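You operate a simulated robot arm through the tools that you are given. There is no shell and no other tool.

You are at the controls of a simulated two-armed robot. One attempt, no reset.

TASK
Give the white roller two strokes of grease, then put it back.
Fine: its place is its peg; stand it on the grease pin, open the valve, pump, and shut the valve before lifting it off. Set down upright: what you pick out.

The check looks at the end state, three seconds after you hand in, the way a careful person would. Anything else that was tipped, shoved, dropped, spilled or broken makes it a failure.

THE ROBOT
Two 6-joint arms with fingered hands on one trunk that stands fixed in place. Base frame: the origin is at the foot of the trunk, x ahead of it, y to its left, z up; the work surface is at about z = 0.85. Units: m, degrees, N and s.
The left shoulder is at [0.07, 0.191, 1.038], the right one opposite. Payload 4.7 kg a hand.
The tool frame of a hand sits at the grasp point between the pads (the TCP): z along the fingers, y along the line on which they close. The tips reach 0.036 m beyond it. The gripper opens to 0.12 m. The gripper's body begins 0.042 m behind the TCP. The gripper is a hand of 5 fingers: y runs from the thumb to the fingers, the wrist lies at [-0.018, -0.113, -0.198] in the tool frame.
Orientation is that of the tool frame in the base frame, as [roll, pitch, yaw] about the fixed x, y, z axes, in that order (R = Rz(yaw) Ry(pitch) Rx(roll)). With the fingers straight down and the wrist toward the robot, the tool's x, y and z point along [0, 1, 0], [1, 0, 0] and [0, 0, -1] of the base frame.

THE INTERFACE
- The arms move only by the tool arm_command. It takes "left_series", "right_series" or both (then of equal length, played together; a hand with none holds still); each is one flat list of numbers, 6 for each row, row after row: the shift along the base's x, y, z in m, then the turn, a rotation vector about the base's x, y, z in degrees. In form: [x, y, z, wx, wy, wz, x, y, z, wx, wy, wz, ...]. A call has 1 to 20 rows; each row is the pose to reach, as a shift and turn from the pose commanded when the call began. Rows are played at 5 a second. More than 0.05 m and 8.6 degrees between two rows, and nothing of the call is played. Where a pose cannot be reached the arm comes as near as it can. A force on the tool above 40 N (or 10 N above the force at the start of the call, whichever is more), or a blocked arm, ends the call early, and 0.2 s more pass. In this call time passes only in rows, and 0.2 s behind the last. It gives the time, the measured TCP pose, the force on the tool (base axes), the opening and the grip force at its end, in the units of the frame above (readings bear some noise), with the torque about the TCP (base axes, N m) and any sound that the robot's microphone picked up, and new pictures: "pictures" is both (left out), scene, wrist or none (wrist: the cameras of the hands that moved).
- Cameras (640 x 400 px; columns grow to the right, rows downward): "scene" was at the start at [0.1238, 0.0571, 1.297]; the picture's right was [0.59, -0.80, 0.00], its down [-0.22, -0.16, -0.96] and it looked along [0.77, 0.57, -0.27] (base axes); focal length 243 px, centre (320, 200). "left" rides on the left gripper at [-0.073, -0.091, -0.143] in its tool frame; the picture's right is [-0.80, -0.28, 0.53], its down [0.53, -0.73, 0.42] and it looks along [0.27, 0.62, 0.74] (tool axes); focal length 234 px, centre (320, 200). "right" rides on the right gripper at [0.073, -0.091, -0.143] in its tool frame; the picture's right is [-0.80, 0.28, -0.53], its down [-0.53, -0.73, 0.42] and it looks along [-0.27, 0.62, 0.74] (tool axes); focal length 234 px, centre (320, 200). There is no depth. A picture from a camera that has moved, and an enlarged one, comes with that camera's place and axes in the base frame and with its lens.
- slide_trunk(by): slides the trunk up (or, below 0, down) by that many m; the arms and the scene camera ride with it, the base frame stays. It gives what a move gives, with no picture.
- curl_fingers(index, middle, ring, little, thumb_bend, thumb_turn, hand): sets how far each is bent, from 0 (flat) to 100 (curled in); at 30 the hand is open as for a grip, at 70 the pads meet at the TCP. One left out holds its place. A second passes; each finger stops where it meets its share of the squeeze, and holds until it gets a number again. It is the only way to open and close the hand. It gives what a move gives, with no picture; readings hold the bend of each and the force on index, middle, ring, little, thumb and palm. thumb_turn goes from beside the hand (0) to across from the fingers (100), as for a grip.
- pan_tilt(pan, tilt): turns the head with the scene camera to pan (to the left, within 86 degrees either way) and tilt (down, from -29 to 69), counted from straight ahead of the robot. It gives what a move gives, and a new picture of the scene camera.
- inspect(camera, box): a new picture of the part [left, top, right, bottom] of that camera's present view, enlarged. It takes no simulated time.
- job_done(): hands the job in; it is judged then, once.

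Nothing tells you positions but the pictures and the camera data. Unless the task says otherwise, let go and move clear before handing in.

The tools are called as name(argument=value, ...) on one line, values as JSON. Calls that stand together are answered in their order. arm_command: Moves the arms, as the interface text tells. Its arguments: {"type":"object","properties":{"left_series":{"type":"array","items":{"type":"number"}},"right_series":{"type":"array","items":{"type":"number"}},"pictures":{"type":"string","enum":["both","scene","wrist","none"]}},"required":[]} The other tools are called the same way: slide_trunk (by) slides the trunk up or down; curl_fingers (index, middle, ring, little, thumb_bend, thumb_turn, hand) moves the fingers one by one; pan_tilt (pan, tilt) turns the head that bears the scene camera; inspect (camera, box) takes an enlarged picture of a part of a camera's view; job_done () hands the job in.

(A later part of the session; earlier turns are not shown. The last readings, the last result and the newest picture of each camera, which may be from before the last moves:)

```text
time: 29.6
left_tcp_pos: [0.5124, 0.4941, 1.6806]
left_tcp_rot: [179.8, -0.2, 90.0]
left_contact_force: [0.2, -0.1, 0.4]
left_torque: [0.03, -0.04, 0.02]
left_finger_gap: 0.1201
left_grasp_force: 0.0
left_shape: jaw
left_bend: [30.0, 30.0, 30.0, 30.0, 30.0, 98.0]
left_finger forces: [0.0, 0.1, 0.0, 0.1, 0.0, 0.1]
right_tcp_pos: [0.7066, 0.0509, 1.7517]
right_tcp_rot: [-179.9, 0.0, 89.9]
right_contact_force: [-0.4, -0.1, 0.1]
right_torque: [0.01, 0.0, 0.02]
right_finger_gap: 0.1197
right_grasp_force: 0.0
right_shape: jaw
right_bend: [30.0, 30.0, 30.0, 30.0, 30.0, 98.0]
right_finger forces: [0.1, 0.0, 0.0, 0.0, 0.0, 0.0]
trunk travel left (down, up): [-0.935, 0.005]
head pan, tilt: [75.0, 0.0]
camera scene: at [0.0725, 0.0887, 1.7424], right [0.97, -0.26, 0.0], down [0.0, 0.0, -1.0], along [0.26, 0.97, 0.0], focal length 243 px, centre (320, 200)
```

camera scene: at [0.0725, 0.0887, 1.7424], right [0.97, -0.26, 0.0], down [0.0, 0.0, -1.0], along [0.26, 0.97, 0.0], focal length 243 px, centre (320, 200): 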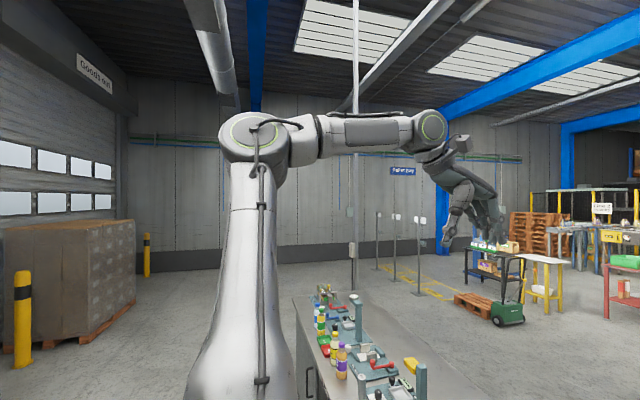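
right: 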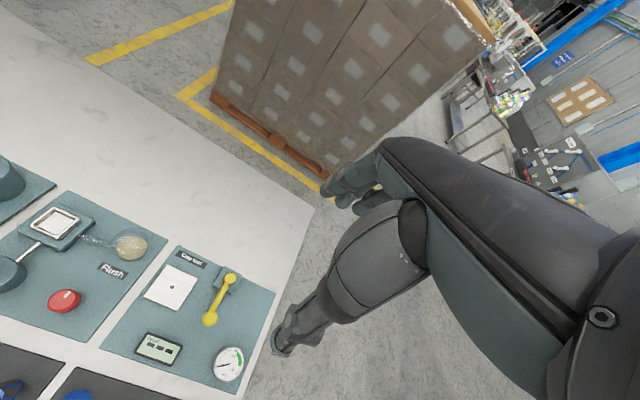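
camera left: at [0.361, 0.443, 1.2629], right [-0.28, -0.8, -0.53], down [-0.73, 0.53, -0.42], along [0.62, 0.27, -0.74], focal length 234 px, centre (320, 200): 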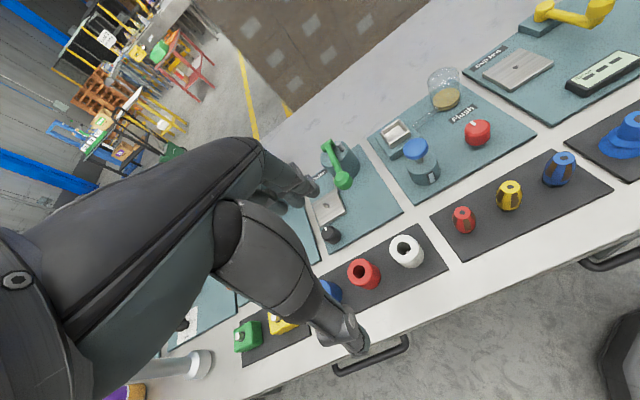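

Now the upper arm is vertical and the forearm level. I zoom in on the wrist to see which joint is at its stop.

inspect(camera="scene", box=[380, 90, 540, 190])

inspect(camera="scene", box=[200, 90, 456, 250])

```text
4.00 times, centred on (460, 140) of scene
camera zoom: at [0.0725, 0.0887, 1.7424], right [0.97, -0.26, 0.0], down [0.0, 0.0, -1.0], along [0.26, 0.97, 0.0], focal length 971 px, centre (-240, 440)
```

zoom: 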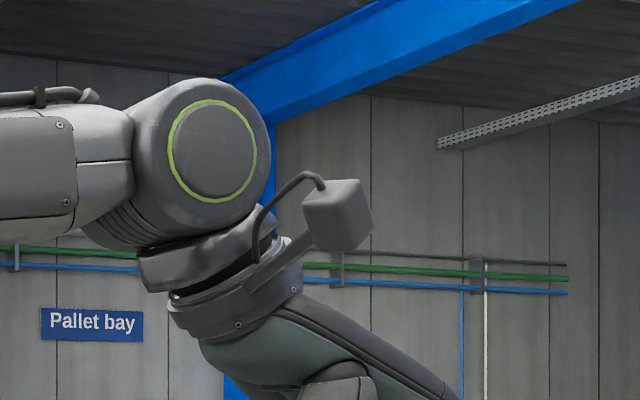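

```text
2.50 times, centred on (328, 170) of scene
camera zoom: at [0.0725, 0.0887, 1.7424], right [0.97, -0.26, 0.0], down [0.0, 0.0, -1.0], along [0.26, 0.97, 0.0], focal length 607 px, centre (300, 275)
```

zoom: 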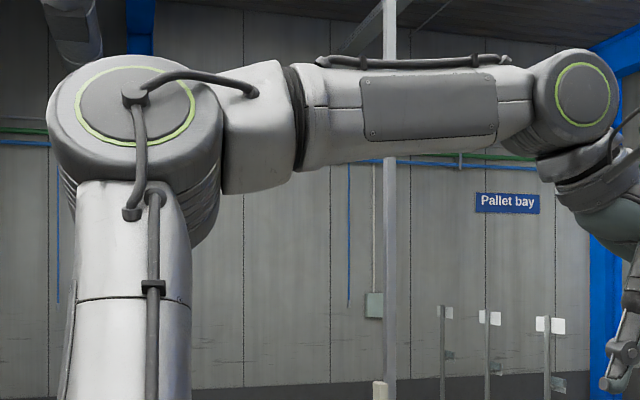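

This is a 6-axis arm with forearm roll, wrist bend and flange roll. From this posture (upper arm vertical, forearm level) I try going outward and down while keeping y a bit larger, so that the shoulder need not turn inward.

arm_command(left_series=[0.023, 0.003, -0.02, 0, 0, 0, 0.046, 0.006, -0.04, 0, 0, 0, 0.069, 0.009, -0.06, 0, 0, 0, 0.092, 0.012, -0.08, 0, 0, 0, 0.115, 0.015, -0.1, 0, 0, 0, 0.138, 0.018, -0.12, 0, 0, 0, 0.161, 0.021, -0.15, 0, 0, 0, 0.184, 0.024, -0.18, 0, 0, 0, 0.207, 0.027, -0.21, 0, 0, 0, 0.228, 0.03, -0.24, 0, 0, 0], pictures="scene")

```text
time: 31.8
left_tcp_pos: [0.6289, 0.559, 1.4457]
left_tcp_rot: [179.8, -0.1, 90.0]
left_contact_force: [-0.7, 0.4, -0.3]
left_torque: [-0.02, -0.03, 0.04]
left_finger_gap: 0.12
left_grasp_force: 0.1
left_shape: jaw
left_bend: [30.0, 30.0, 30.0, 30.0, 30.0, 98.0]
left_finger forces: [0.0, 0.1, 0.0, 0.0, 0.0, 0.0]
left hand out of reach, approached as far as the arm can: row 1, 2, 3, 4, 5, 6, 7, 8, 9, 10
right_tcp_pos: [0.7068, 0.0504, 1.7517]
right_tcp_rot: [-179.9, 0.1, 89.8]
right_contact_force: [-0.1, 0.0, 0.4]
right_torque: [-0.03, -0.01, 0.0]
right_finger_gap: 0.1199
right_grasp_force: 0.1
right_shape: jaw
right_bend: [30.0, 30.0, 30.0, 30.0, 30.0, 98.0]
right_finger forces: [0.1, 0.0, 0.0, 0.0, 0.0, 0.0]
trunk travel left (down, up): [-0.935, 0.005]
head pan, tilt: [75.0, 0.0]
camera scene: at [0.0726, 0.0889, 1.7425], right [0.97, -0.26, 0.0], down [0.0, 0.0, -1.0], along [0.26, 0.97, 0.0], focal length 243 px, centre (320, 200)
```

scene: 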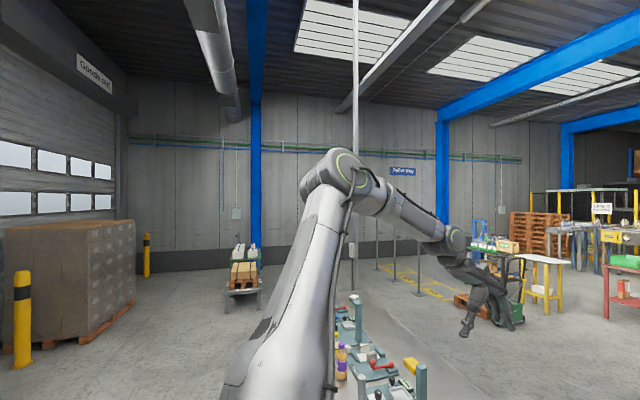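

I think I understand the limit: the wrist cannot straighten past about 20°, so steep forearms are impossible; a lower trunk (forearm coming in flatter, over the table) is what brings the near zone in reach. I raise the hand relative to the trunk first, then lower the trunk.

arm_command(left_series=[-0.014, -0.005, 0.03, 0, 0, 0, -0.028, -0.01, 0.06, 0, 0, 0, -0.042, -0.015, 0.09, 0, 0, 0, -0.056, -0.02, 0.12, 0, 0, 0, -0.07, -0.025, 0.15, 0, 0, 0, -0.084, -0.03, 0.18, 0, 0, 0, -0.098, -0.035, 0.21, 0, 0, 0, -0.11, -0.04, 0.24, 0, 0, 0, -0.12, -0.04, 0.26, 0, 0, 0], pictures="none")

```text
time: 33.8
left_tcp_pos: [0.5034, 0.5259, 1.7082]
left_tcp_rot: [179.8, -0.1, 90.0]
left_contact_force: [0.1, -0.2, -0.3]
left_torque: [0.03, -0.01, 0.0]
left_finger_gap: 0.1202
left_grasp_force: 0.1
left_shape: jaw
left_bend: [30.0, 30.0, 30.0, 30.0, 30.0, 98.0]
left_finger forces: [0.0, 0.0, 0.2, 0.1, 0.0, 0.0]
right_tcp_pos: [0.7047, 0.0495, 1.7527]
right_tcp_rot: [180.0, 0.0, 89.9]
right_contact_force: [-0.9, -0.3, 0.1]
right_torque: [0.0, -0.03, 0.0]
right_finger_gap: 0.1195
right_grasp_force: 0.1
right_shape: jaw
right_bend: [30.0, 30.0, 30.0, 30.0, 30.0, 98.0]
right_finger forces: [0.0, 0.0, 0.1, 0.0, 0.1, 0.0]
trunk travel left (down, up): [-0.935, 0.005]
head pan, tilt: [75.0, 0.0]
```

All rows were reached this time. I lower the trunk now; the hand will end near z 1.23, well above the bench.

slide_trunk(by=-0.48)

pan_tilt(pan=52, tilt=22)

```text
refused: -0.48 is not a number from -0.4 to 0.4
```

```text
time: 34.7
left_tcp_pos: [0.5054, 0.5269, 1.7072]
left_tcp_rot: [179.9, -0.1, 90.0]
left_contact_force: [0.3, 0.0, 0.2]
left_torque: [0.02, 0.0, -0.01]
left_finger_gap: 0.1201
left_grasp_force: 0.1
left_shape: jaw
left_bend: [30.0, 30.0, 30.0, 30.0, 30.0, 98.0]
left_finger forces: [0.0, 0.0, 0.0, 0.1, 0.0, 0.0]
right_tcp_pos: [0.7069, 0.0501, 1.7522]
right_tcp_rot: [-179.9, 0.0, 89.9]
right_contact_force: [-0.6, 0.7, 0.8]
right_torque: [0.02, 0.01, -0.02]
right_finger_gap: 0.12
right_grasp_force: 0.0
right_shape: jaw
right_bend: [30.0, 30.0, 30.0, 30.0, 30.0, 98.0]
right_finger forces: [0.0, 0.0, 0.0, 0.1, 0.0, 0.0]
trunk travel left (down, up): [-0.935, 0.005]
head pan, tilt: [52.0, 22.0]
camera scene: at [0.1061, 0.0749, 1.707], right [0.79, -0.62, 0.0], down [-0.23, -0.29, -0.93], along [0.57, 0.73, -0.37], focal length 243 px, centre (320, 200)
```

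scene: 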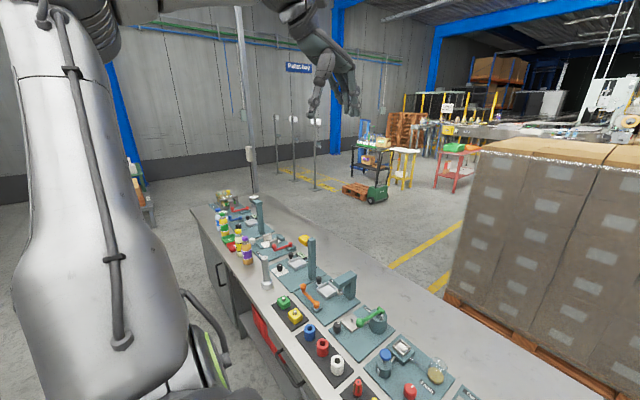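

The slide is limited to 0.4 per call, so I do it in two parts, the first being 0.4 down.

slide_trunk(by=-0.4)

pan_tilt(pan=48, tilt=25)

```text
time: 38.5
left_tcp_pos: [0.5051, 0.5265, 1.3076]
left_tcp_rot: [180.0, -0.1, 90.0]
left_contact_force: [0.8, -0.4, 0.0]
left_torque: [0.01, 0.0, -0.01]
left_finger_gap: 0.1199
left_grasp_force: 0.1
left_shape: jaw
left_bend: [30.0, 30.0, 30.0, 30.0, 30.0, 98.0]
left_finger forces: [0.1, 0.0, 0.1, 0.0, 0.0, 0.0]
right_tcp_pos: [0.7063, 0.0509, 1.3525]
right_tcp_rot: [-179.9, 0.0, 90.0]
right_contact_force: [-0.2, 1.1, -0.2]
right_torque: [-0.01, 0.02, -0.04]
right_finger_gap: 0.1199
right_grasp_force: 0.1
right_shape: jaw
right_bend: [30.0, 30.0, 30.0, 30.0, 30.0, 98.0]
right_finger forces: [0.0, 0.0, 0.0, 0.1, 0.0, 0.1]
trunk travel left (down, up): [-0.535, 0.405]
head pan, tilt: [52.0, 22.0]
```

```text
time: 39.2
left_tcp_pos: [0.5045, 0.5263, 1.3083]
left_tcp_rot: [179.9, -0.1, 90.0]
left_contact_force: [-0.3, 0.3, 0.0]
left_torque: [-0.03, 0.02, -0.01]
left_finger_gap: 0.12
left_grasp_force: 0.0
left_shape: jaw
left_bend: [30.0, 30.0, 30.0, 30.0, 30.0, 98.0]
left_finger forces: [0.0, 0.0, 0.0, 0.0, 0.0, 0.1]
right_tcp_pos: [0.7066, 0.0504, 1.3513]
right_tcp_rot: [-179.9, -0.1, 89.9]
right_contact_force: [-0.3, -0.6, 0.9]
right_torque: [0.0, 0.01, -0.01]
right_finger_gap: 0.1198
right_grasp_force: 0.0
right_shape: jaw
right_bend: [30.0, 30.0, 30.0, 30.0, 30.0, 98.0]
right_finger forces: [0.0, 0.0, 0.0, 0.0, 0.0, 0.0]
trunk travel left (down, up): [-0.535, 0.405]
head pan, tilt: [48.0, 25.0]
camera scene: at [0.1103, 0.07, 1.3021], right [0.74, -0.67, 0.0], down [-0.28, -0.31, -0.91], along [0.61, 0.67, -0.42], focal length 243 px, centre (320, 200)
```

scene: 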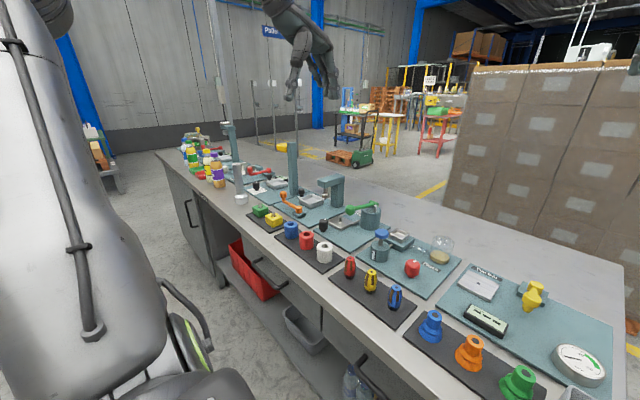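

The hand is above the rollers at z 1.31. I lower the trunk a further 0.11.

slide_trunk(by=-0.11)

arm_command(left_series=[0, -0.013, -0.03, 0, 0, 0, 0, -0.026, -0.06, 0, 0, 0, -0.006, -0.039, -0.09, 0, 0, 0, -0.012, -0.051, -0.12, 0, 0, 0, -0.012, -0.051, -0.15, 0, 0, 0, -0.012, -0.051, -0.17, 0, 0, 0], pictures="both")

```text
time: 40.6
left_tcp_pos: [0.5049, 0.5265, 1.1972]
left_tcp_rot: [179.8, -0.2, 90.1]
left_contact_force: [0.3, -0.8, -0.3]
left_torque: [-0.02, 0.0, 0.04]
left_finger_gap: 0.1201
left_grasp_force: 0.1
left_shape: jaw
left_bend: [30.0, 30.0, 30.0, 30.0, 30.0, 98.0]
left_finger forces: [0.1, 0.1, 0.2, 0.0, 0.0, 0.0]
right_tcp_pos: [0.706, 0.0502, 1.2423]
right_tcp_rot: [180.0, 0.0, 89.9]
right_contact_force: [0.6, 0.1, 0.1]
right_torque: [0.0, -0.04, -0.03]
right_finger_gap: 0.1198
right_grasp_force: 0.0
right_shape: jaw
right_bend: [30.0, 30.0, 30.0, 30.0, 30.0, 98.0]
right_finger forces: [0.1, 0.1, 0.0, 0.1, 0.0, 0.0]
trunk travel left (down, up): [-0.425, 0.515]
head pan, tilt: [48.0, 25.0]
```

```text
time: 42.0
left_tcp_pos: [0.4926, 0.4778, 1.0263]
left_tcp_rot: [179.8, -0.1, 90.1]
left_contact_force: [0.1, 0.7, -1.1]
left_torque: [0.0, 0.04, 0.05]
left_finger_gap: 0.1199
left_grasp_force: 0.1
left_shape: jaw
left_bend: [30.0, 30.0, 30.0, 30.0, 30.0, 98.0]
left_finger forces: [0.0, 0.1, 0.0, 0.1, 0.0, 0.1]
right_tcp_pos: [0.7064, 0.0518, 1.2421]
right_tcp_rot: [-179.9, 0.0, 89.9]
right_contact_force: [0.2, 0.7, 0.1]
right_torque: [0.0, -0.01, -0.02]
right_finger_gap: 0.1199
right_grasp_force: 0.1
right_shape: jaw
right_bend: [30.0, 30.0, 30.0, 30.0, 30.0, 98.0]
right_finger forces: [0.1, 0.1, 0.1, 0.0, 0.0, 0.0]
trunk travel left (down, up): [-0.425, 0.515]
head pan, tilt: [48.0, 25.0]
camera scene: at [0.1105, 0.0704, 1.1921], right [0.74, -0.67, 0.0], down [-0.28, -0.31, -0.91], along [0.61, 0.67, -0.42], focal length 243 px, centre (320, 200)
camera left: at [0.4008, 0.4048, 1.1698], right [-0.28, -0.8, -0.53], down [-0.73, 0.53, -0.43], along [0.62, 0.27, -0.73], focal length 234 px, centre (320, 200)
```

scene: 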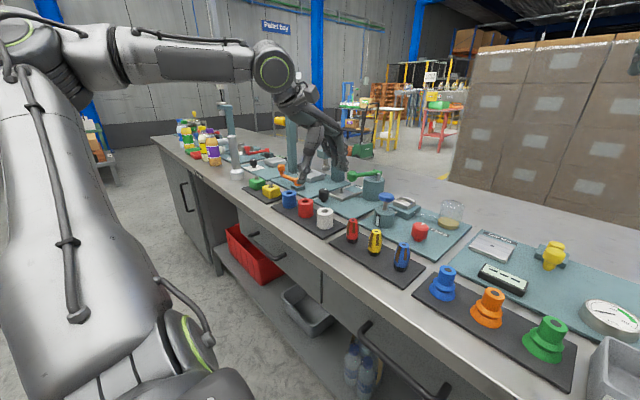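
left: 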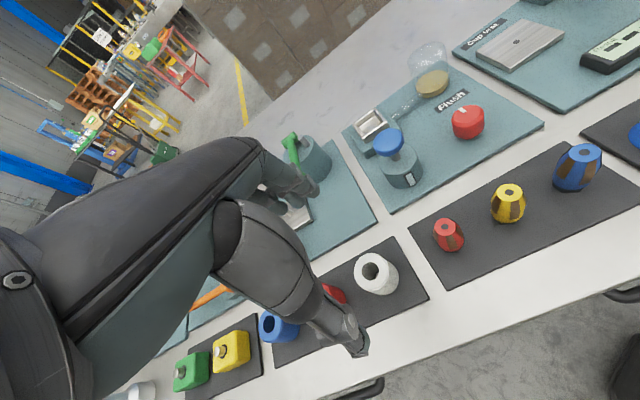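

The lower trunk works: the hand is now above the white roller at (0.493, 0.478, 1.026), fully in reach. I inspect the hand and roller up close.

inspect(camera="scene", box=[260, 90, 404, 250])

inspect(camera="left", box=[240, 150, 440, 360])

```text
2.50 times, centred on (332, 170) of scene
camera zoom: at [0.1105, 0.0704, 1.1921], right [0.74, -0.67, 0.0], down [-0.28, -0.31, -0.91], along [0.61, 0.67, -0.42], focal length 607 px, centre (290, 275)
```

zoom: 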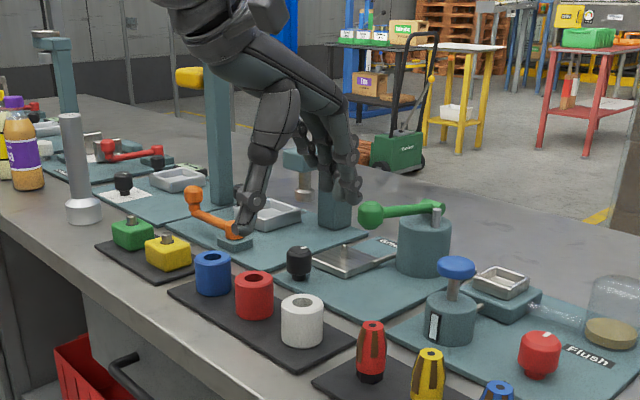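

```text
1.90 times, centred on (340, 255) of left
camera zoom: at [0.4008, 0.4048, 1.1698], right [-0.28, -0.8, -0.53], down [-0.73, 0.53, -0.43], along [0.62, 0.27, -0.73], focal length 446 px, centre (282, 95)
```

zoom: 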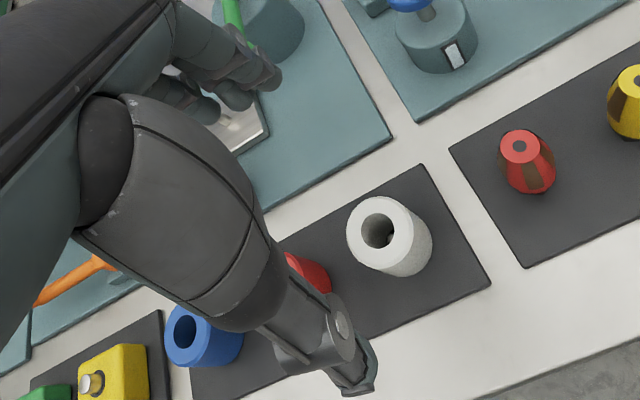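

The peg is visible in the bore and I place the roller at about (0.493, 0.4735). Thumb and index oppose each other on the TCP line, with the other fingers spread toward +y, so I'll pinch with thumb and index. I lower to just above the roller first.

arm_command(left_series=[0.0004, -0.0043, -0.02, 0, 0, 0, 0.0004, -0.0043, -0.04, 0, 0, 0, 0.0004, -0.0043, -0.06, 0, 0, 0, 0.0004, -0.0043, -0.075, 0, 0, 0], pictures="both")

inspect(camera="scene", box=[280, 130, 376, 250])

inspect(camera="left", box=[240, 150, 440, 360])

```text
time: 43.0
left_tcp_pos: [0.4929, 0.4724, 0.9522]
left_tcp_rot: [179.8, -0.2, 90.0]
left_contact_force: [-0.4, 0.3, -0.3]
left_torque: [-0.01, 0.0, 0.01]
left_finger_gap: 0.1201
left_grasp_force: 0.0
left_shape: jaw
left_bend: [30.0, 30.0, 30.0, 30.0, 30.0, 98.0]
left_finger forces: [0.0, 0.0, 0.0, 0.0, 0.0, 0.0]
right_tcp_pos: [0.7067, 0.0511, 1.2414]
right_tcp_rot: [-179.9, 0.1, 90.0]
right_contact_force: [0.0, -0.2, 0.0]
right_torque: [-0.01, 0.0, 0.01]
right_finger_gap: 0.1199
right_grasp_force: 0.1
right_shape: jaw
right_bend: [30.0, 30.0, 30.0, 30.0, 30.0, 98.0]
right_finger forces: [0.0, 0.0, 0.0, 0.1, 0.0, 0.0]
trunk travel left (down, up): [-0.425, 0.515]
head pan, tilt: [48.0, 25.0]
camera scene: at [0.1105, 0.0705, 1.1921], right [0.74, -0.67, 0.0], down [-0.28, -0.31, -0.91], along [0.61, 0.67, -0.42], focal length 243 px, centre (320, 200)
camera left: at [0.4009, 0.4004, 1.0951], right [-0.28, -0.8, -0.53], down [-0.73, 0.53, -0.43], along [0.62, 0.27, -0.74], focal length 234 px, centre (320, 200)
```

scene: 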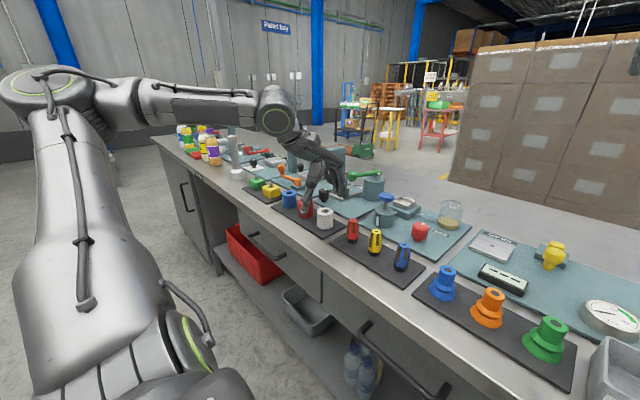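
left: 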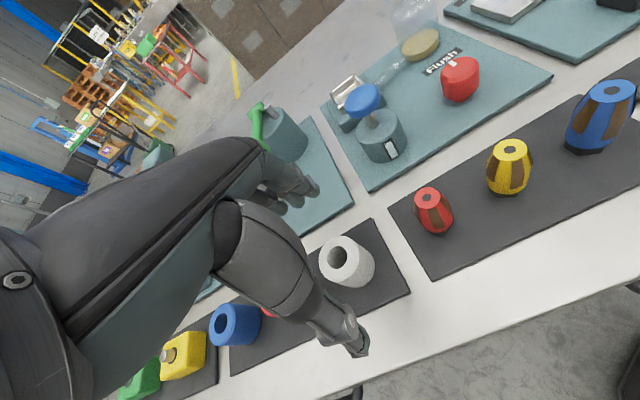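

```text
3.33 times, centred on (328, 190) of scene
camera zoom: at [0.1105, 0.0705, 1.1921], right [0.74, -0.67, 0.0], down [-0.28, -0.31, -0.91], along [0.61, 0.67, -0.42], focal length 809 px, centre (293, 233)
```

zoom: 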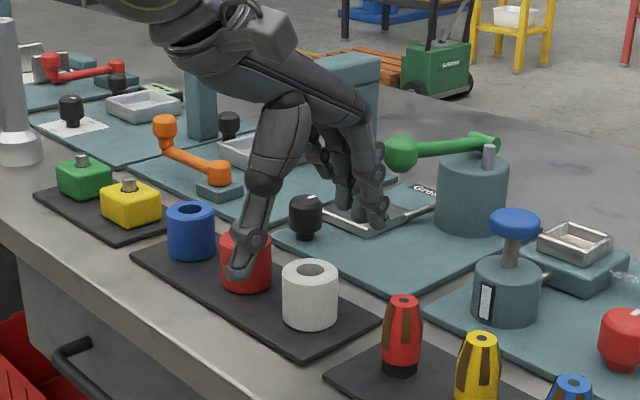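

```text
1.90 times, centred on (340, 255) of left
camera zoom: at [0.4009, 0.4004, 1.0951], right [-0.28, -0.8, -0.53], down [-0.73, 0.53, -0.43], along [0.62, 0.27, -0.74], focal length 446 px, centre (282, 95)
```

zoom: 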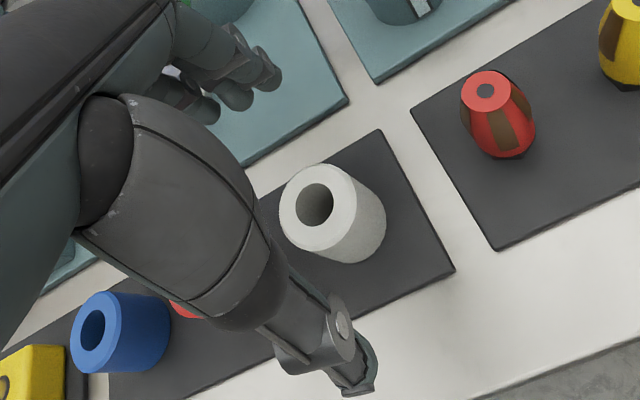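

The hand is centred over the roller to within about 2 mm. I lower to TCP z ≈ 0.903 so that the fingertips sit beside the roller just above the tray.

arm_command(left_series=[-0.001, 0.001, -0.015, 0, 0, 0, -0.001, 0.001, -0.03, 0, 0, 0, -0.001, 0.001, -0.042, 0, 0, 0, -0.001, 0.001, -0.048, 0, 0, 0], pictures="wrist")

inspect(camera="scene", box=[290, 150, 370, 250])

inspect(camera="left", box=[240, 150, 440, 360])

```text
time: 44.0
left_tcp_pos: [0.4918, 0.4714, 0.9049]
left_tcp_rot: [179.8, -0.1, 90.0]
left_contact_force: [0.5, -1.6, 0.7]
left_torque: [0.0, -0.02, 0.01]
left_finger_gap: 0.1201
left_grasp_force: 0.1
left_shape: jaw
left_bend: [30.0, 30.0, 30.0, 30.0, 30.0, 98.0]
left_finger forces: [0.1, 0.0, 0.1, 0.0, 0.0, 0.1]
right_tcp_pos: [0.7064, 0.0502, 1.2428]
right_tcp_rot: [-179.9, -0.1, 90.0]
right_contact_force: [-1.0, -0.6, 0.6]
right_torque: [-0.03, 0.02, 0.0]
right_finger_gap: 0.12
right_grasp_force: 0.1
right_shape: jaw
right_bend: [30.0, 30.0, 30.0, 30.0, 30.0, 98.0]
right_finger forces: [0.1, 0.0, 0.0, 0.0, 0.0, 0.0]
trunk travel left (down, up): [-0.425, 0.515]
head pan, tilt: [48.0, 25.0]
camera left: at [0.4003, 0.3999, 1.0476], right [-0.28, -0.8, -0.53], down [-0.73, 0.53, -0.43], along [0.62, 0.27, -0.73], focal length 234 px, centre (320, 200)
```

left: 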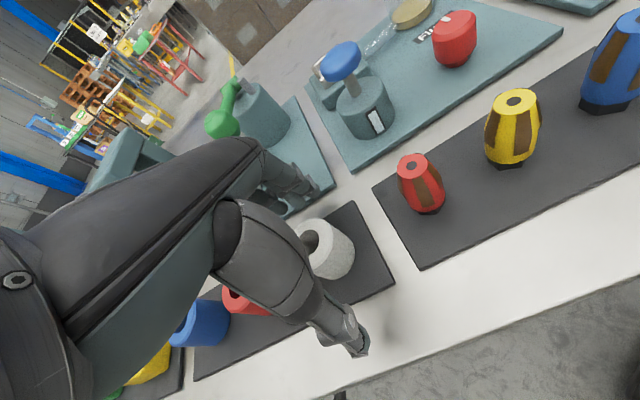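

```text
4.00 times, centred on (330, 200) of scene
camera zoom: at [0.1102, 0.0698, 1.1922], right [0.74, -0.67, 0.0], down [-0.28, -0.31, -0.91], along [0.61, 0.67, -0.42], focal length 971 px, centre (280, 200)
```

zoom: 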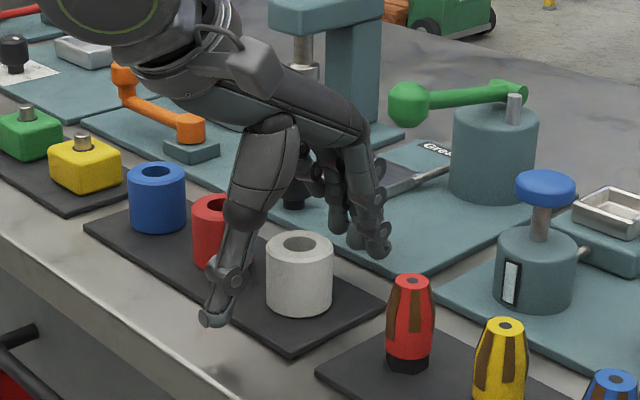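

```text
1.90 times, centred on (340, 255) of left
camera zoom: at [0.4003, 0.3999, 1.0476], right [-0.28, -0.8, -0.53], down [-0.73, 0.53, -0.43], along [0.62, 0.27, -0.73], focal length 446 px, centre (282, 95)
```

zoom: 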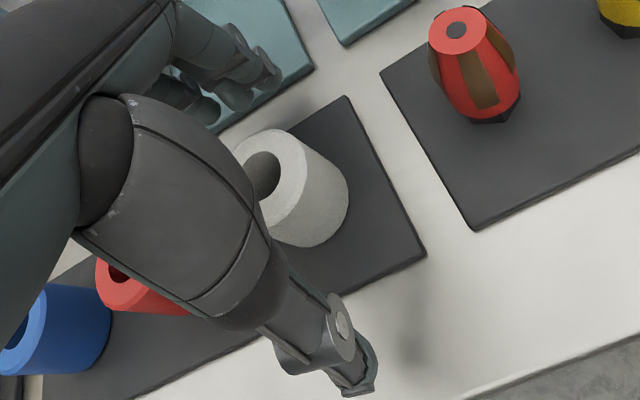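

Thumb and index straddle the roller with no contact. I close thumb and index gradually, leaving the others open away from the red roller.

arm_command(left_series=[0, 0.002, -0.002, 0, 0, 0, 0, 0.002, -0.002, 0, 0, 0], pictures="none")

curl_fingers(hand="left", index=47, thumb_bend=47)

inspect(camera="scene", box=[290, 150, 370, 250])

inspect(camera="left", box=[240, 150, 440, 360])

```text
time: 44.6
left_tcp_pos: [0.4934, 0.4737, 0.9018]
left_tcp_rot: [179.9, -0.3, 89.8]
left_contact_force: [0.2, -0.2, -0.3]
left_torque: [-0.02, -0.02, -0.02]
left_finger_gap: 0.1203
left_grasp_force: 0.1
left_shape: jaw
left_bend: [30.0, 30.0, 30.0, 30.0, 30.0, 98.0]
left_finger forces: [0.0, 0.0, 0.1, 0.0, 0.0, 0.0]
right_tcp_pos: [0.7059, 0.0502, 1.242]
right_tcp_rot: [180.0, 0.0, 89.9]
right_contact_force: [0.3, 0.1, 1.1]
right_torque: [0.01, 0.02, 0.01]
right_finger_gap: 0.1196
right_grasp_force: 0.1
right_shape: jaw
right_bend: [30.0, 30.0, 30.0, 30.0, 30.0, 98.0]
right_finger forces: [0.1, 0.1, 0.1, 0.0, 0.0, 0.1]
trunk travel left (down, up): [-0.425, 0.515]
head pan, tilt: [48.0, 25.0]
```

```text
time: 45.6
left_tcp_pos: [0.4923, 0.4738, 0.9012]
left_tcp_rot: [-180.0, -0.2, 89.9]
left_contact_force: [0.2, 0.3, -0.7]
left_torque: [0.02, 0.0, 0.01]
left_finger_gap: 0.0724
left_grasp_force: 0.2
left_shape: fingers
left_bend: [47.0, 30.0, 30.0, 30.0, 47.0, 98.0]
left_finger forces: [0.1, 0.0, 0.0, 0.1, 0.1, 0.0]
right_tcp_pos: [0.7066, 0.0496, 1.2419]
right_tcp_rot: [-179.9, 0.0, 89.9]
right_contact_force: [-0.4, 0.0, -0.3]
right_torque: [-0.01, 0.01, -0.01]
right_finger_gap: 0.12
right_grasp_force: 0.1
right_shape: jaw
right_bend: [30.0, 30.0, 30.0, 30.0, 30.0, 98.0]
right_finger forces: [0.0, 0.0, 0.0, 0.1, 0.0, 0.0]
trunk travel left (down, up): [-0.425, 0.515]
head pan, tilt: [48.0, 25.0]
```

```text
4.00 times, centred on (330, 200) of scene
camera zoom: at [0.1103, 0.07, 1.1921], right [0.74, -0.67, 0.0], down [-0.28, -0.31, -0.91], along [0.61, 0.67, -0.42], focal length 971 px, centre (280, 200)
```

zoom: 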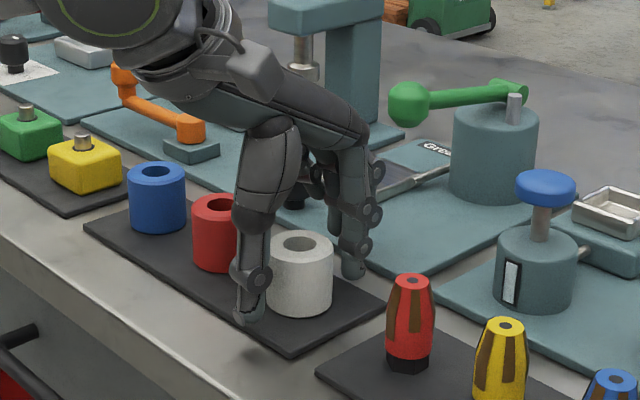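

```text
1.90 times, centred on (340, 255) of left
camera zoom: at [0.4016, 0.4014, 1.0451], right [-0.28, -0.8, -0.53], down [-0.73, 0.53, -0.42], along [0.62, 0.27, -0.74], focal length 446 px, centre (282, 95)
```

zoom: 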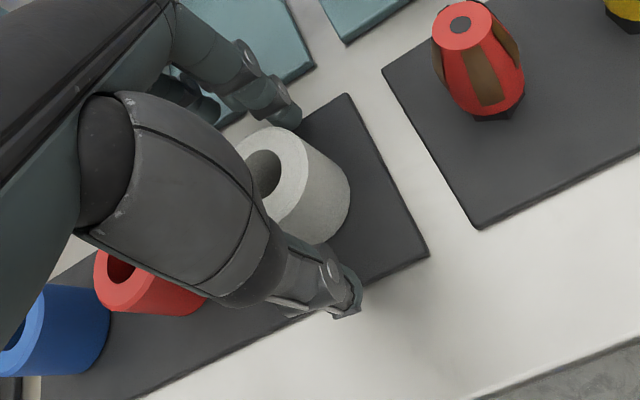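

Both close evenly on the roller (gap 0.072 m). I close further in two steps until it is gripped.

curl_fingers(hand="left", index=55, thumb_bend=55)

curl_fingers(hand="left", index=64, thumb_bend=64)

inspect(camera="scene", box=[290, 150, 370, 250])

inspect(camera="left", box=[240, 150, 440, 360])

```text
time: 46.6
left_tcp_pos: [0.493, 0.4744, 0.9025]
left_tcp_rot: [-180.0, -0.2, 89.9]
left_contact_force: [0.6, -0.2, 0.0]
left_torque: [0.0, 0.03, -0.02]
left_finger_gap: 0.0488
left_grasp_force: 0.0
left_shape: fingers
left_bend: [55.0, 30.0, 30.0, 30.0, 55.0, 98.0]
left_finger forces: [0.1, 0.1, 0.1, 0.1, 0.1, 0.0]
right_tcp_pos: [0.7068, 0.05, 1.2426]
right_tcp_rot: [-179.8, 0.0, 89.9]
right_contact_force: [-0.8, 0.7, 0.4]
right_torque: [0.0, -0.02, 0.04]
right_finger_gap: 0.1196
right_grasp_force: 0.1
right_shape: jaw
right_bend: [30.0, 30.0, 30.0, 30.0, 30.0, 98.0]
right_finger forces: [0.0, 0.0, 0.1, 0.1, 0.0, 0.1]
trunk travel left (down, up): [-0.425, 0.515]
head pan, tilt: [48.0, 25.0]
```

```text
time: 47.6
left_tcp_pos: [0.4933, 0.4729, 0.9017]
left_tcp_rot: [-180.0, -0.2, 89.9]
left_contact_force: [-0.3, -0.2, 0.1]
left_torque: [-0.03, 0.02, 0.02]
left_finger_gap: 0.0395
left_grasp_force: 4.3
left_shape: fingers
left_bend: [58.0, 30.0, 30.0, 30.0, 59.0, 97.0]
left_finger forces: [4.9, 0.0, 0.0, 0.1, 4.9, 0.0]
right_tcp_pos: [0.708, 0.0503, 1.2416]
right_tcp_rot: [-180.0, 0.0, 89.8]
right_contact_force: [-0.5, 0.9, 0.7]
right_torque: [-0.02, 0.03, 0.0]
right_finger_gap: 0.1199
right_grasp_force: 0.0
right_shape: jaw
right_bend: [30.0, 30.0, 30.0, 30.0, 30.0, 98.0]
right_finger forces: [0.1, 0.0, 0.1, 0.0, 0.0, 0.1]
trunk travel left (down, up): [-0.425, 0.515]
head pan, tilt: [48.0, 25.0]
```

```text
4.00 times, centred on (330, 200) of scene
camera zoom: at [0.1104, 0.0701, 1.1921], right [0.74, -0.67, 0.0], down [-0.28, -0.31, -0.91], along [0.61, 0.67, -0.42], focal length 971 px, centre (280, 200)
```

zoom: 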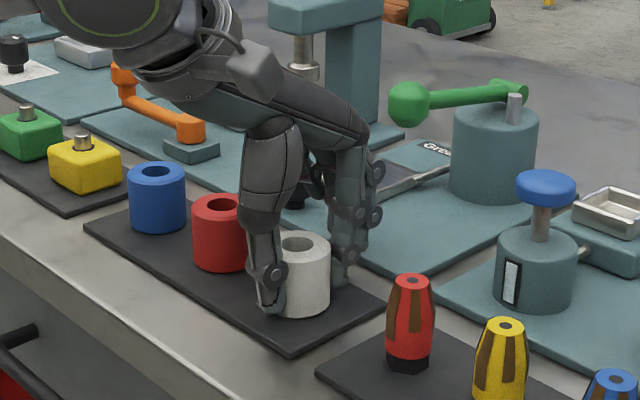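

```text
1.90 times, centred on (340, 255) of left
camera zoom: at [0.4016, 0.4015, 1.0451], right [-0.28, -0.8, -0.53], down [-0.73, 0.53, -0.42], along [0.62, 0.27, -0.74], focal length 446 px, centre (282, 95)
```

zoom: 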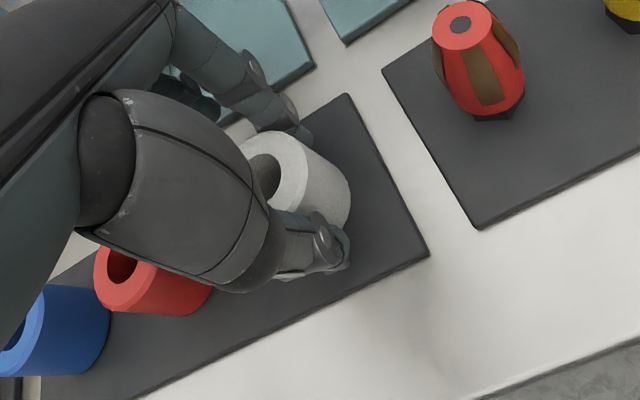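

The roller is pinched (gap 0.0395 m, about 5 N). I lift straight up slowly and check that it stays upright.

arm_command(left_series=[0, 0, 0.006, 0, 0, 0, 0, 0, 0.014, 0, 0, 0, 0, 0, 0.024, 0, 0, 0, 0, 0, 0.034, 0, 0, 0, 0, 0, 0.046, 0, 0, 0, 0, 0, 0.058, 0, 0, 0, 0, 0, 0.07, 0, 0, 0], pictures="both")

inspect(camera="scene", box=[290, 130, 370, 230])

inspect(camera="left", box=[240, 150, 440, 360])

```text
time: 49.2
left_tcp_pos: [0.492, 0.4739, 0.9737]
left_tcp_rot: [179.8, -0.1, 90.0]
left_contact_force: [-0.9, 0.5, -0.3]
left_torque: [0.05, -0.01, 0.01]
left_finger_gap: 0.0393
left_grasp_force: 5.0
left_shape: fingers
left_bend: [58.0, 30.0, 30.0, 30.0, 59.0, 97.0]
left_finger forces: [4.9, 0.1, 0.0, 0.1, 4.8, 0.1]
right_tcp_pos: [0.7059, 0.0491, 1.2424]
right_tcp_rot: [180.0, 0.0, 89.9]
right_contact_force: [0.7, -0.8, 0.1]
right_torque: [0.01, -0.01, -0.02]
right_finger_gap: 0.12
right_grasp_force: 0.1
right_shape: jaw
right_bend: [30.0, 30.0, 30.0, 30.0, 30.0, 98.0]
right_finger forces: [0.1, 0.0, 0.0, 0.0, 0.0, 0.1]
trunk travel left (down, up): [-0.425, 0.515]
head pan, tilt: [48.0, 25.0]
camera scene: at [0.1101, 0.0694, 1.1921], right [0.74, -0.67, 0.0], down [-0.28, -0.31, -0.91], along [0.61, 0.67, -0.42], focal length 243 px, centre (320, 200)
camera left: at [0.4003, 0.4022, 1.1167], right [-0.28, -0.8, -0.53], down [-0.73, 0.53, -0.42], along [0.62, 0.27, -0.74], focal length 234 px, centre (320, 200)
```

scene: 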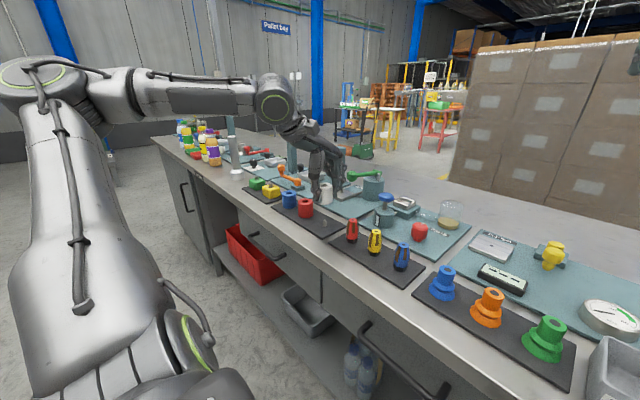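
left: 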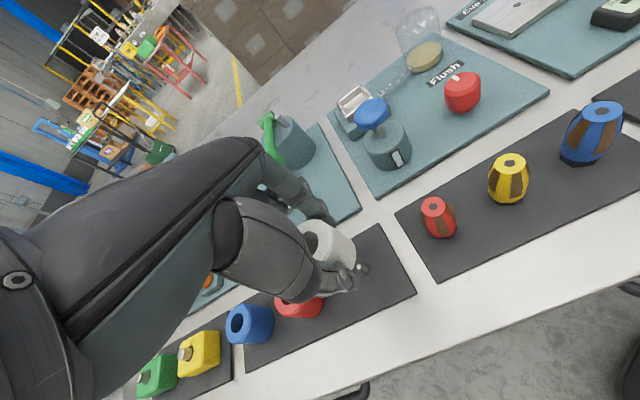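

```text
4.00 times, centred on (330, 180) of scene
camera zoom: at [0.1101, 0.0694, 1.1921], right [0.74, -0.67, 0.0], down [-0.28, -0.31, -0.91], along [0.61, 0.67, -0.42], focal length 971 px, centre (280, 280)
```

zoom: 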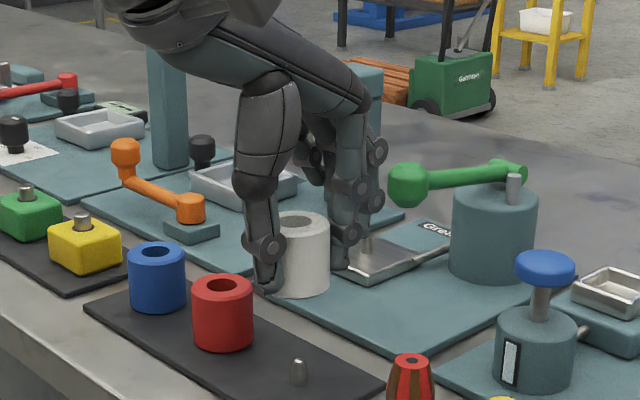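

```text
1.90 times, centred on (340, 255) of left
camera zoom: at [0.4003, 0.4022, 1.1167], right [-0.28, -0.8, -0.53], down [-0.73, 0.53, -0.42], along [0.62, 0.27, -0.74], focal length 446 px, centre (282, 95)
```

zoom: 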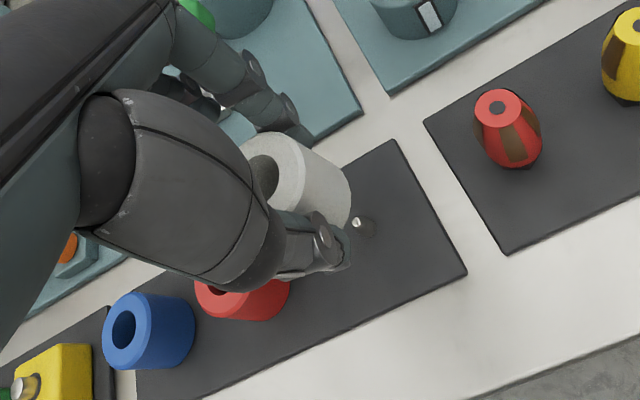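

The roller is up, upright, and the peg is bare. Now I refine the pin position from this viewpoint.

inspect(camera="scene", box=[335, 155, 383, 205])

inspect(camera="scene", box=[300, 120, 400, 200])

```text
8.00 times, centred on (359, 180) of scene
camera zoom: at [0.1101, 0.0694, 1.1921], right [0.74, -0.67, 0.0], down [-0.28, -0.31, -0.91], along [0.61, 0.67, -0.42], focal length 1943 px, centre (8, 360)
```

zoom: 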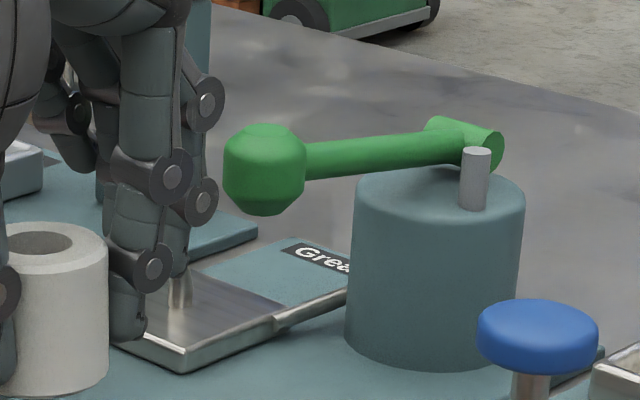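

```text
5.00 times, centred on (350, 160) of scene
camera zoom: at [0.1101, 0.0694, 1.1921], right [0.74, -0.67, 0.0], down [-0.28, -0.31, -0.91], along [0.61, 0.67, -0.42], focal length 1214 px, centre (170, 400)
```

zoom: 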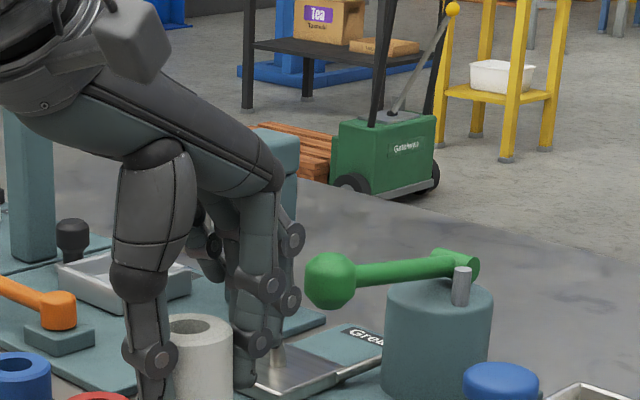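

Pin base triangulates to (0.666, 0.579, 0.867). The press head of the neighbouring station may be close to the hand's outer fingers, so I raise the roller, move partway and check clearances with both cameras.

arm_command(left_series=[0.005, 0.005, 0.03, 0, 0, 0, 0.02, 0.015, 0.06, 0, 0, 0, 0.04, 0.025, 0.085, 0, 0, 0, 0.06, 0.035, 0.105, 0, 0, 0, 0.08, 0.045, 0.12, 0, 0, 0], pictures="both")

inspect(camera="left", box=[180, 110, 420, 300])

inspect(camera="scene", box=[280, 100, 400, 200])

```text
time: 50.4
left_tcp_pos: [0.5734, 0.5172, 1.0919]
left_tcp_rot: [179.9, -0.1, 89.9]
left_contact_force: [0.4, -0.2, -0.8]
left_torque: [0.03, 0.04, 0.03]
left_finger_gap: 0.0391
left_grasp_force: 4.7
left_shape: fingers
left_bend: [58.0, 30.0, 30.0, 30.0, 59.0, 97.0]
left_finger forces: [4.8, 0.0, 0.0, 0.1, 4.7, 0.0]
right_tcp_pos: [0.7072, 0.0505, 1.2415]
right_tcp_rot: [-179.9, 0.0, 89.9]
right_contact_force: [0.3, -0.7, -0.8]
right_torque: [0.0, 0.03, -0.01]
right_finger_gap: 0.1198
right_grasp_force: 0.0
right_shape: jaw
right_bend: [30.0, 30.0, 30.0, 30.0, 30.0, 98.0]
right_finger forces: [0.1, 0.0, 0.1, 0.0, 0.0, 0.1]
trunk travel left (down, up): [-0.425, 0.515]
head pan, tilt: [48.0, 25.0]
camera scene: at [0.1114, 0.0696, 1.1919], right [0.74, -0.67, 0.0], down [-0.28, -0.31, -0.91], along [0.61, 0.67, -0.42], focal length 243 px, centre (320, 200)
camera left: at [0.4815, 0.4458, 1.235], right [-0.28, -0.8, -0.53], down [-0.73, 0.53, -0.42], along [0.62, 0.27, -0.74], focal length 234 px, centre (320, 200)
```

scene: 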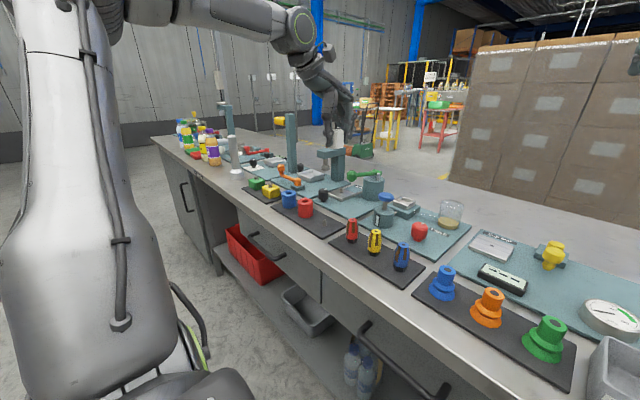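
left: 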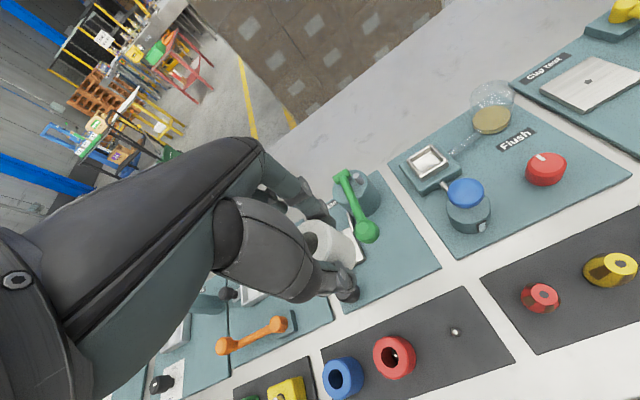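

```text
2.11 times, centred on (300, 205) of left
camera zoom: at [0.4815, 0.4458, 1.235], right [-0.28, -0.8, -0.53], down [-0.73, 0.53, -0.42], along [0.62, 0.27, -0.74], focal length 493 px, centre (362, 190)
```

zoom: 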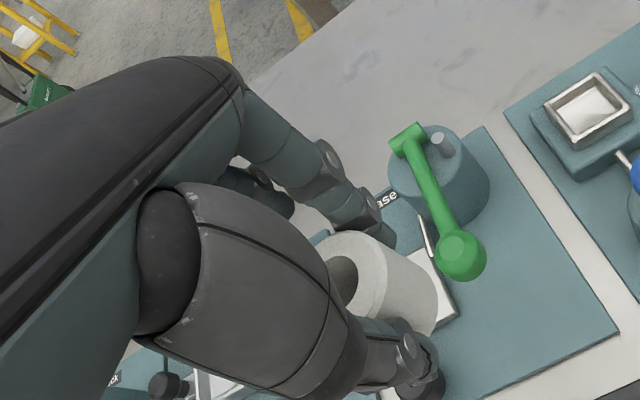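

```text
4.00 times, centred on (340, 150) of scene
camera zoom: at [0.1114, 0.0696, 1.1919], right [0.74, -0.67, 0.0], down [-0.28, -0.31, -0.91], along [0.61, 0.67, -0.42], focal length 971 px, centre (240, 400)
```

zoom: 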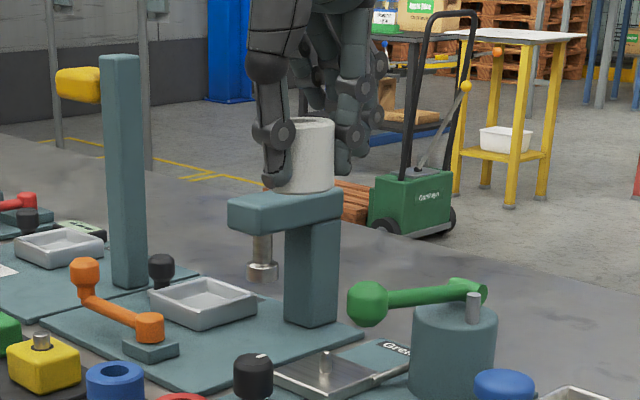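

The press head sits at y ≥ 0.676 (x ≥ 0.68, z ≥ 0.96), leaving about 2–3 cm beside the hand; turning the hand −10° adds margin. I move above the pin at z ≈ 1.03 with that small turn.

arm_command(left_series=[0.03, 0.02, -0.01, 0, 0, -3, 0.06, 0.04, -0.025, 0, 0, -6, 0.08, 0.053, -0.045, 0, 0, -10, 0.0926, 0.0618, -0.062, 0, 0, -10, 0.0926, 0.0618, -0.072, 0, 0, -10], pictures="both")

inspect(camera="left", box=[220, 150, 420, 320])

inspect(camera="scene", box=[300, 110, 400, 210])

```text
time: 51.6
left_tcp_pos: [0.6053, 0.5711, 1.0231]
left_tcp_rot: [179.8, -0.2, 80.1]
left_contact_force: [-0.3, -0.2, -0.4]
left_torque: [0.01, -0.04, 0.01]
left_finger_gap: 0.039
left_grasp_force: 4.7
left_shape: fingers
left_bend: [58.0, 30.0, 30.0, 30.0, 59.0, 97.0]
left_finger forces: [4.8, 0.1, 0.1, 0.0, 4.6, 0.0]
left hand out of reach, approached as far as the arm can: row 1, 2, 3, 4, 5
right_tcp_pos: [0.7065, 0.0511, 1.2411]
right_tcp_rot: [-179.8, -0.1, 89.9]
right_contact_force: [-0.8, 0.0, 0.5]
right_torque: [0.0, 0.0, 0.0]
right_finger_gap: 0.1196
right_grasp_force: 0.1
right_shape: jaw
right_bend: [30.0, 30.0, 30.0, 30.0, 30.0, 98.0]
right_finger forces: [0.1, 0.0, 0.1, 0.1, 0.0, 0.0]
trunk travel left (down, up): [-0.425, 0.515]
head pan, tilt: [48.0, 25.0]
camera scene: at [0.1103, 0.0705, 1.1921], right [0.74, -0.67, 0.0], down [-0.28, -0.31, -0.91], along [0.61, 0.67, -0.42], focal length 243 px, centre (320, 200)
camera left: at [0.5016, 0.5166, 1.166], right [-0.41, -0.74, -0.53], down [-0.63, 0.65, -0.42], along [0.66, 0.16, -0.73], focal length 234 px, centre (320, 200)
```

scene: 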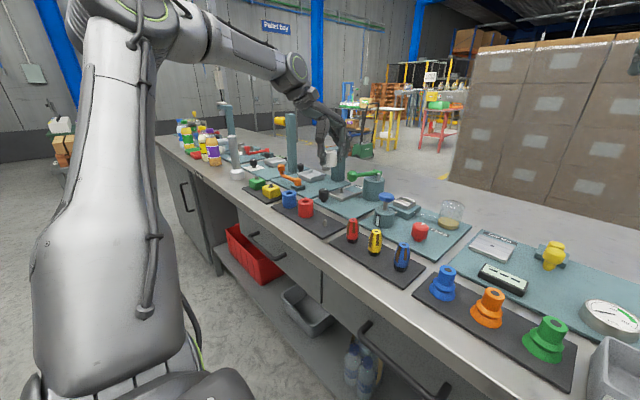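
left: 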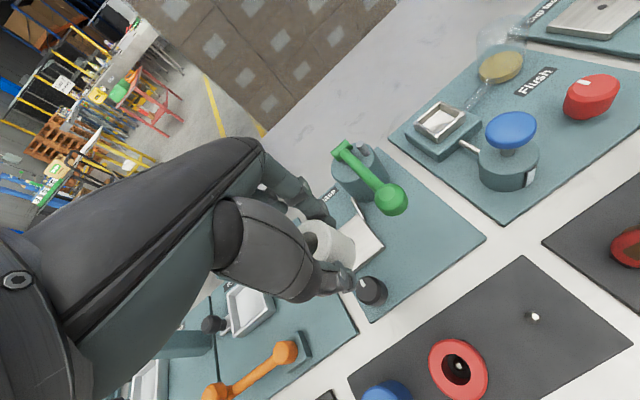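

```text
2.35 times, centred on (320, 235) of left
camera zoom: at [0.5016, 0.5166, 1.166], right [-0.41, -0.74, -0.53], down [-0.63, 0.65, -0.42], along [0.66, 0.16, -0.73], focal length 551 px, centre (320, 118)
```

zoom: 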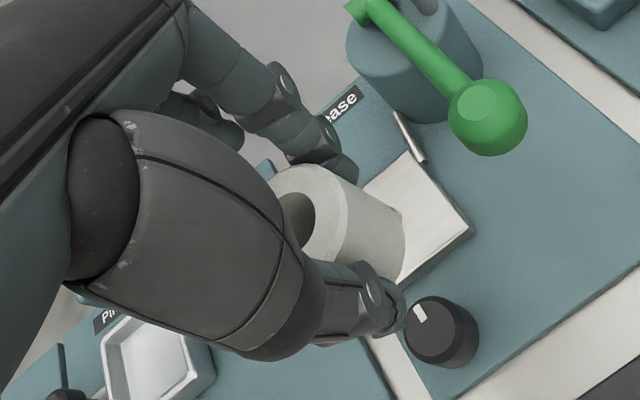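

```text
4.00 times, centred on (350, 160) of scene
camera zoom: at [0.1103, 0.0705, 1.1921], right [0.74, -0.67, 0.0], down [-0.28, -0.31, -0.91], along [0.61, 0.67, -0.42], focal length 971 px, centre (200, 360)
```

zoom: 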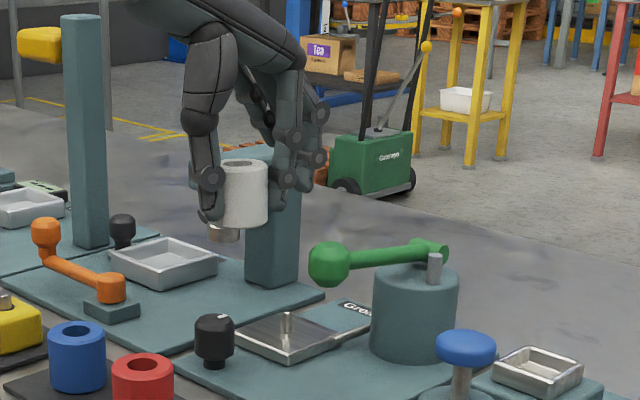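

The pin pose is just out of reach at this trunk height and turn. The roller is still firmly held. I test whether turning the hand the other way lets it reach farther out here, staying at the same height.

arm_command(left_series=[0, 0, 0, 0, 0, 5, 0.01, 0, 0, 0, 0, 10, 0.02, 0, 0, 0, 0, 15, 0.03, 0, 0, 0, 0, 20, 0.045, 0.004, 0, 0, 0, 25, 0.06, 0.008, 0, 0, 0, 30], pictures="none")

```text
time: 53.0
left_tcp_pos: [0.6183, 0.5979, 1.0114]
left_tcp_rot: [179.7, 0.0, 110.1]
left_contact_force: [0.5, 0.2, -0.5]
left_torque: [-0.04, -0.03, -0.01]
left_finger_gap: 0.0387
left_grasp_force: 4.8
left_shape: fingers
left_bend: [58.0, 30.0, 30.0, 30.0, 59.0, 97.0]
left_finger forces: [4.9, 0.0, 0.0, 0.1, 4.6, 0.1]
left hand out of reach, approached as far as the arm can: row 3, 4, 5, 6
right_tcp_pos: [0.7066, 0.0502, 1.243]
right_tcp_rot: [-179.8, 0.0, 90.0]
right_contact_force: [-0.7, -0.4, 0.4]
right_torque: [-0.02, -0.01, 0.0]
right_finger_gap: 0.1198
right_grasp_force: 0.0
right_shape: jaw
right_bend: [30.0, 30.0, 30.0, 30.0, 30.0, 98.0]
right_finger forces: [0.0, 0.0, 0.0, 0.0, 0.1, 0.0]
trunk travel left (down, up): [-0.425, 0.515]
head pan, tilt: [48.0, 25.0]
```

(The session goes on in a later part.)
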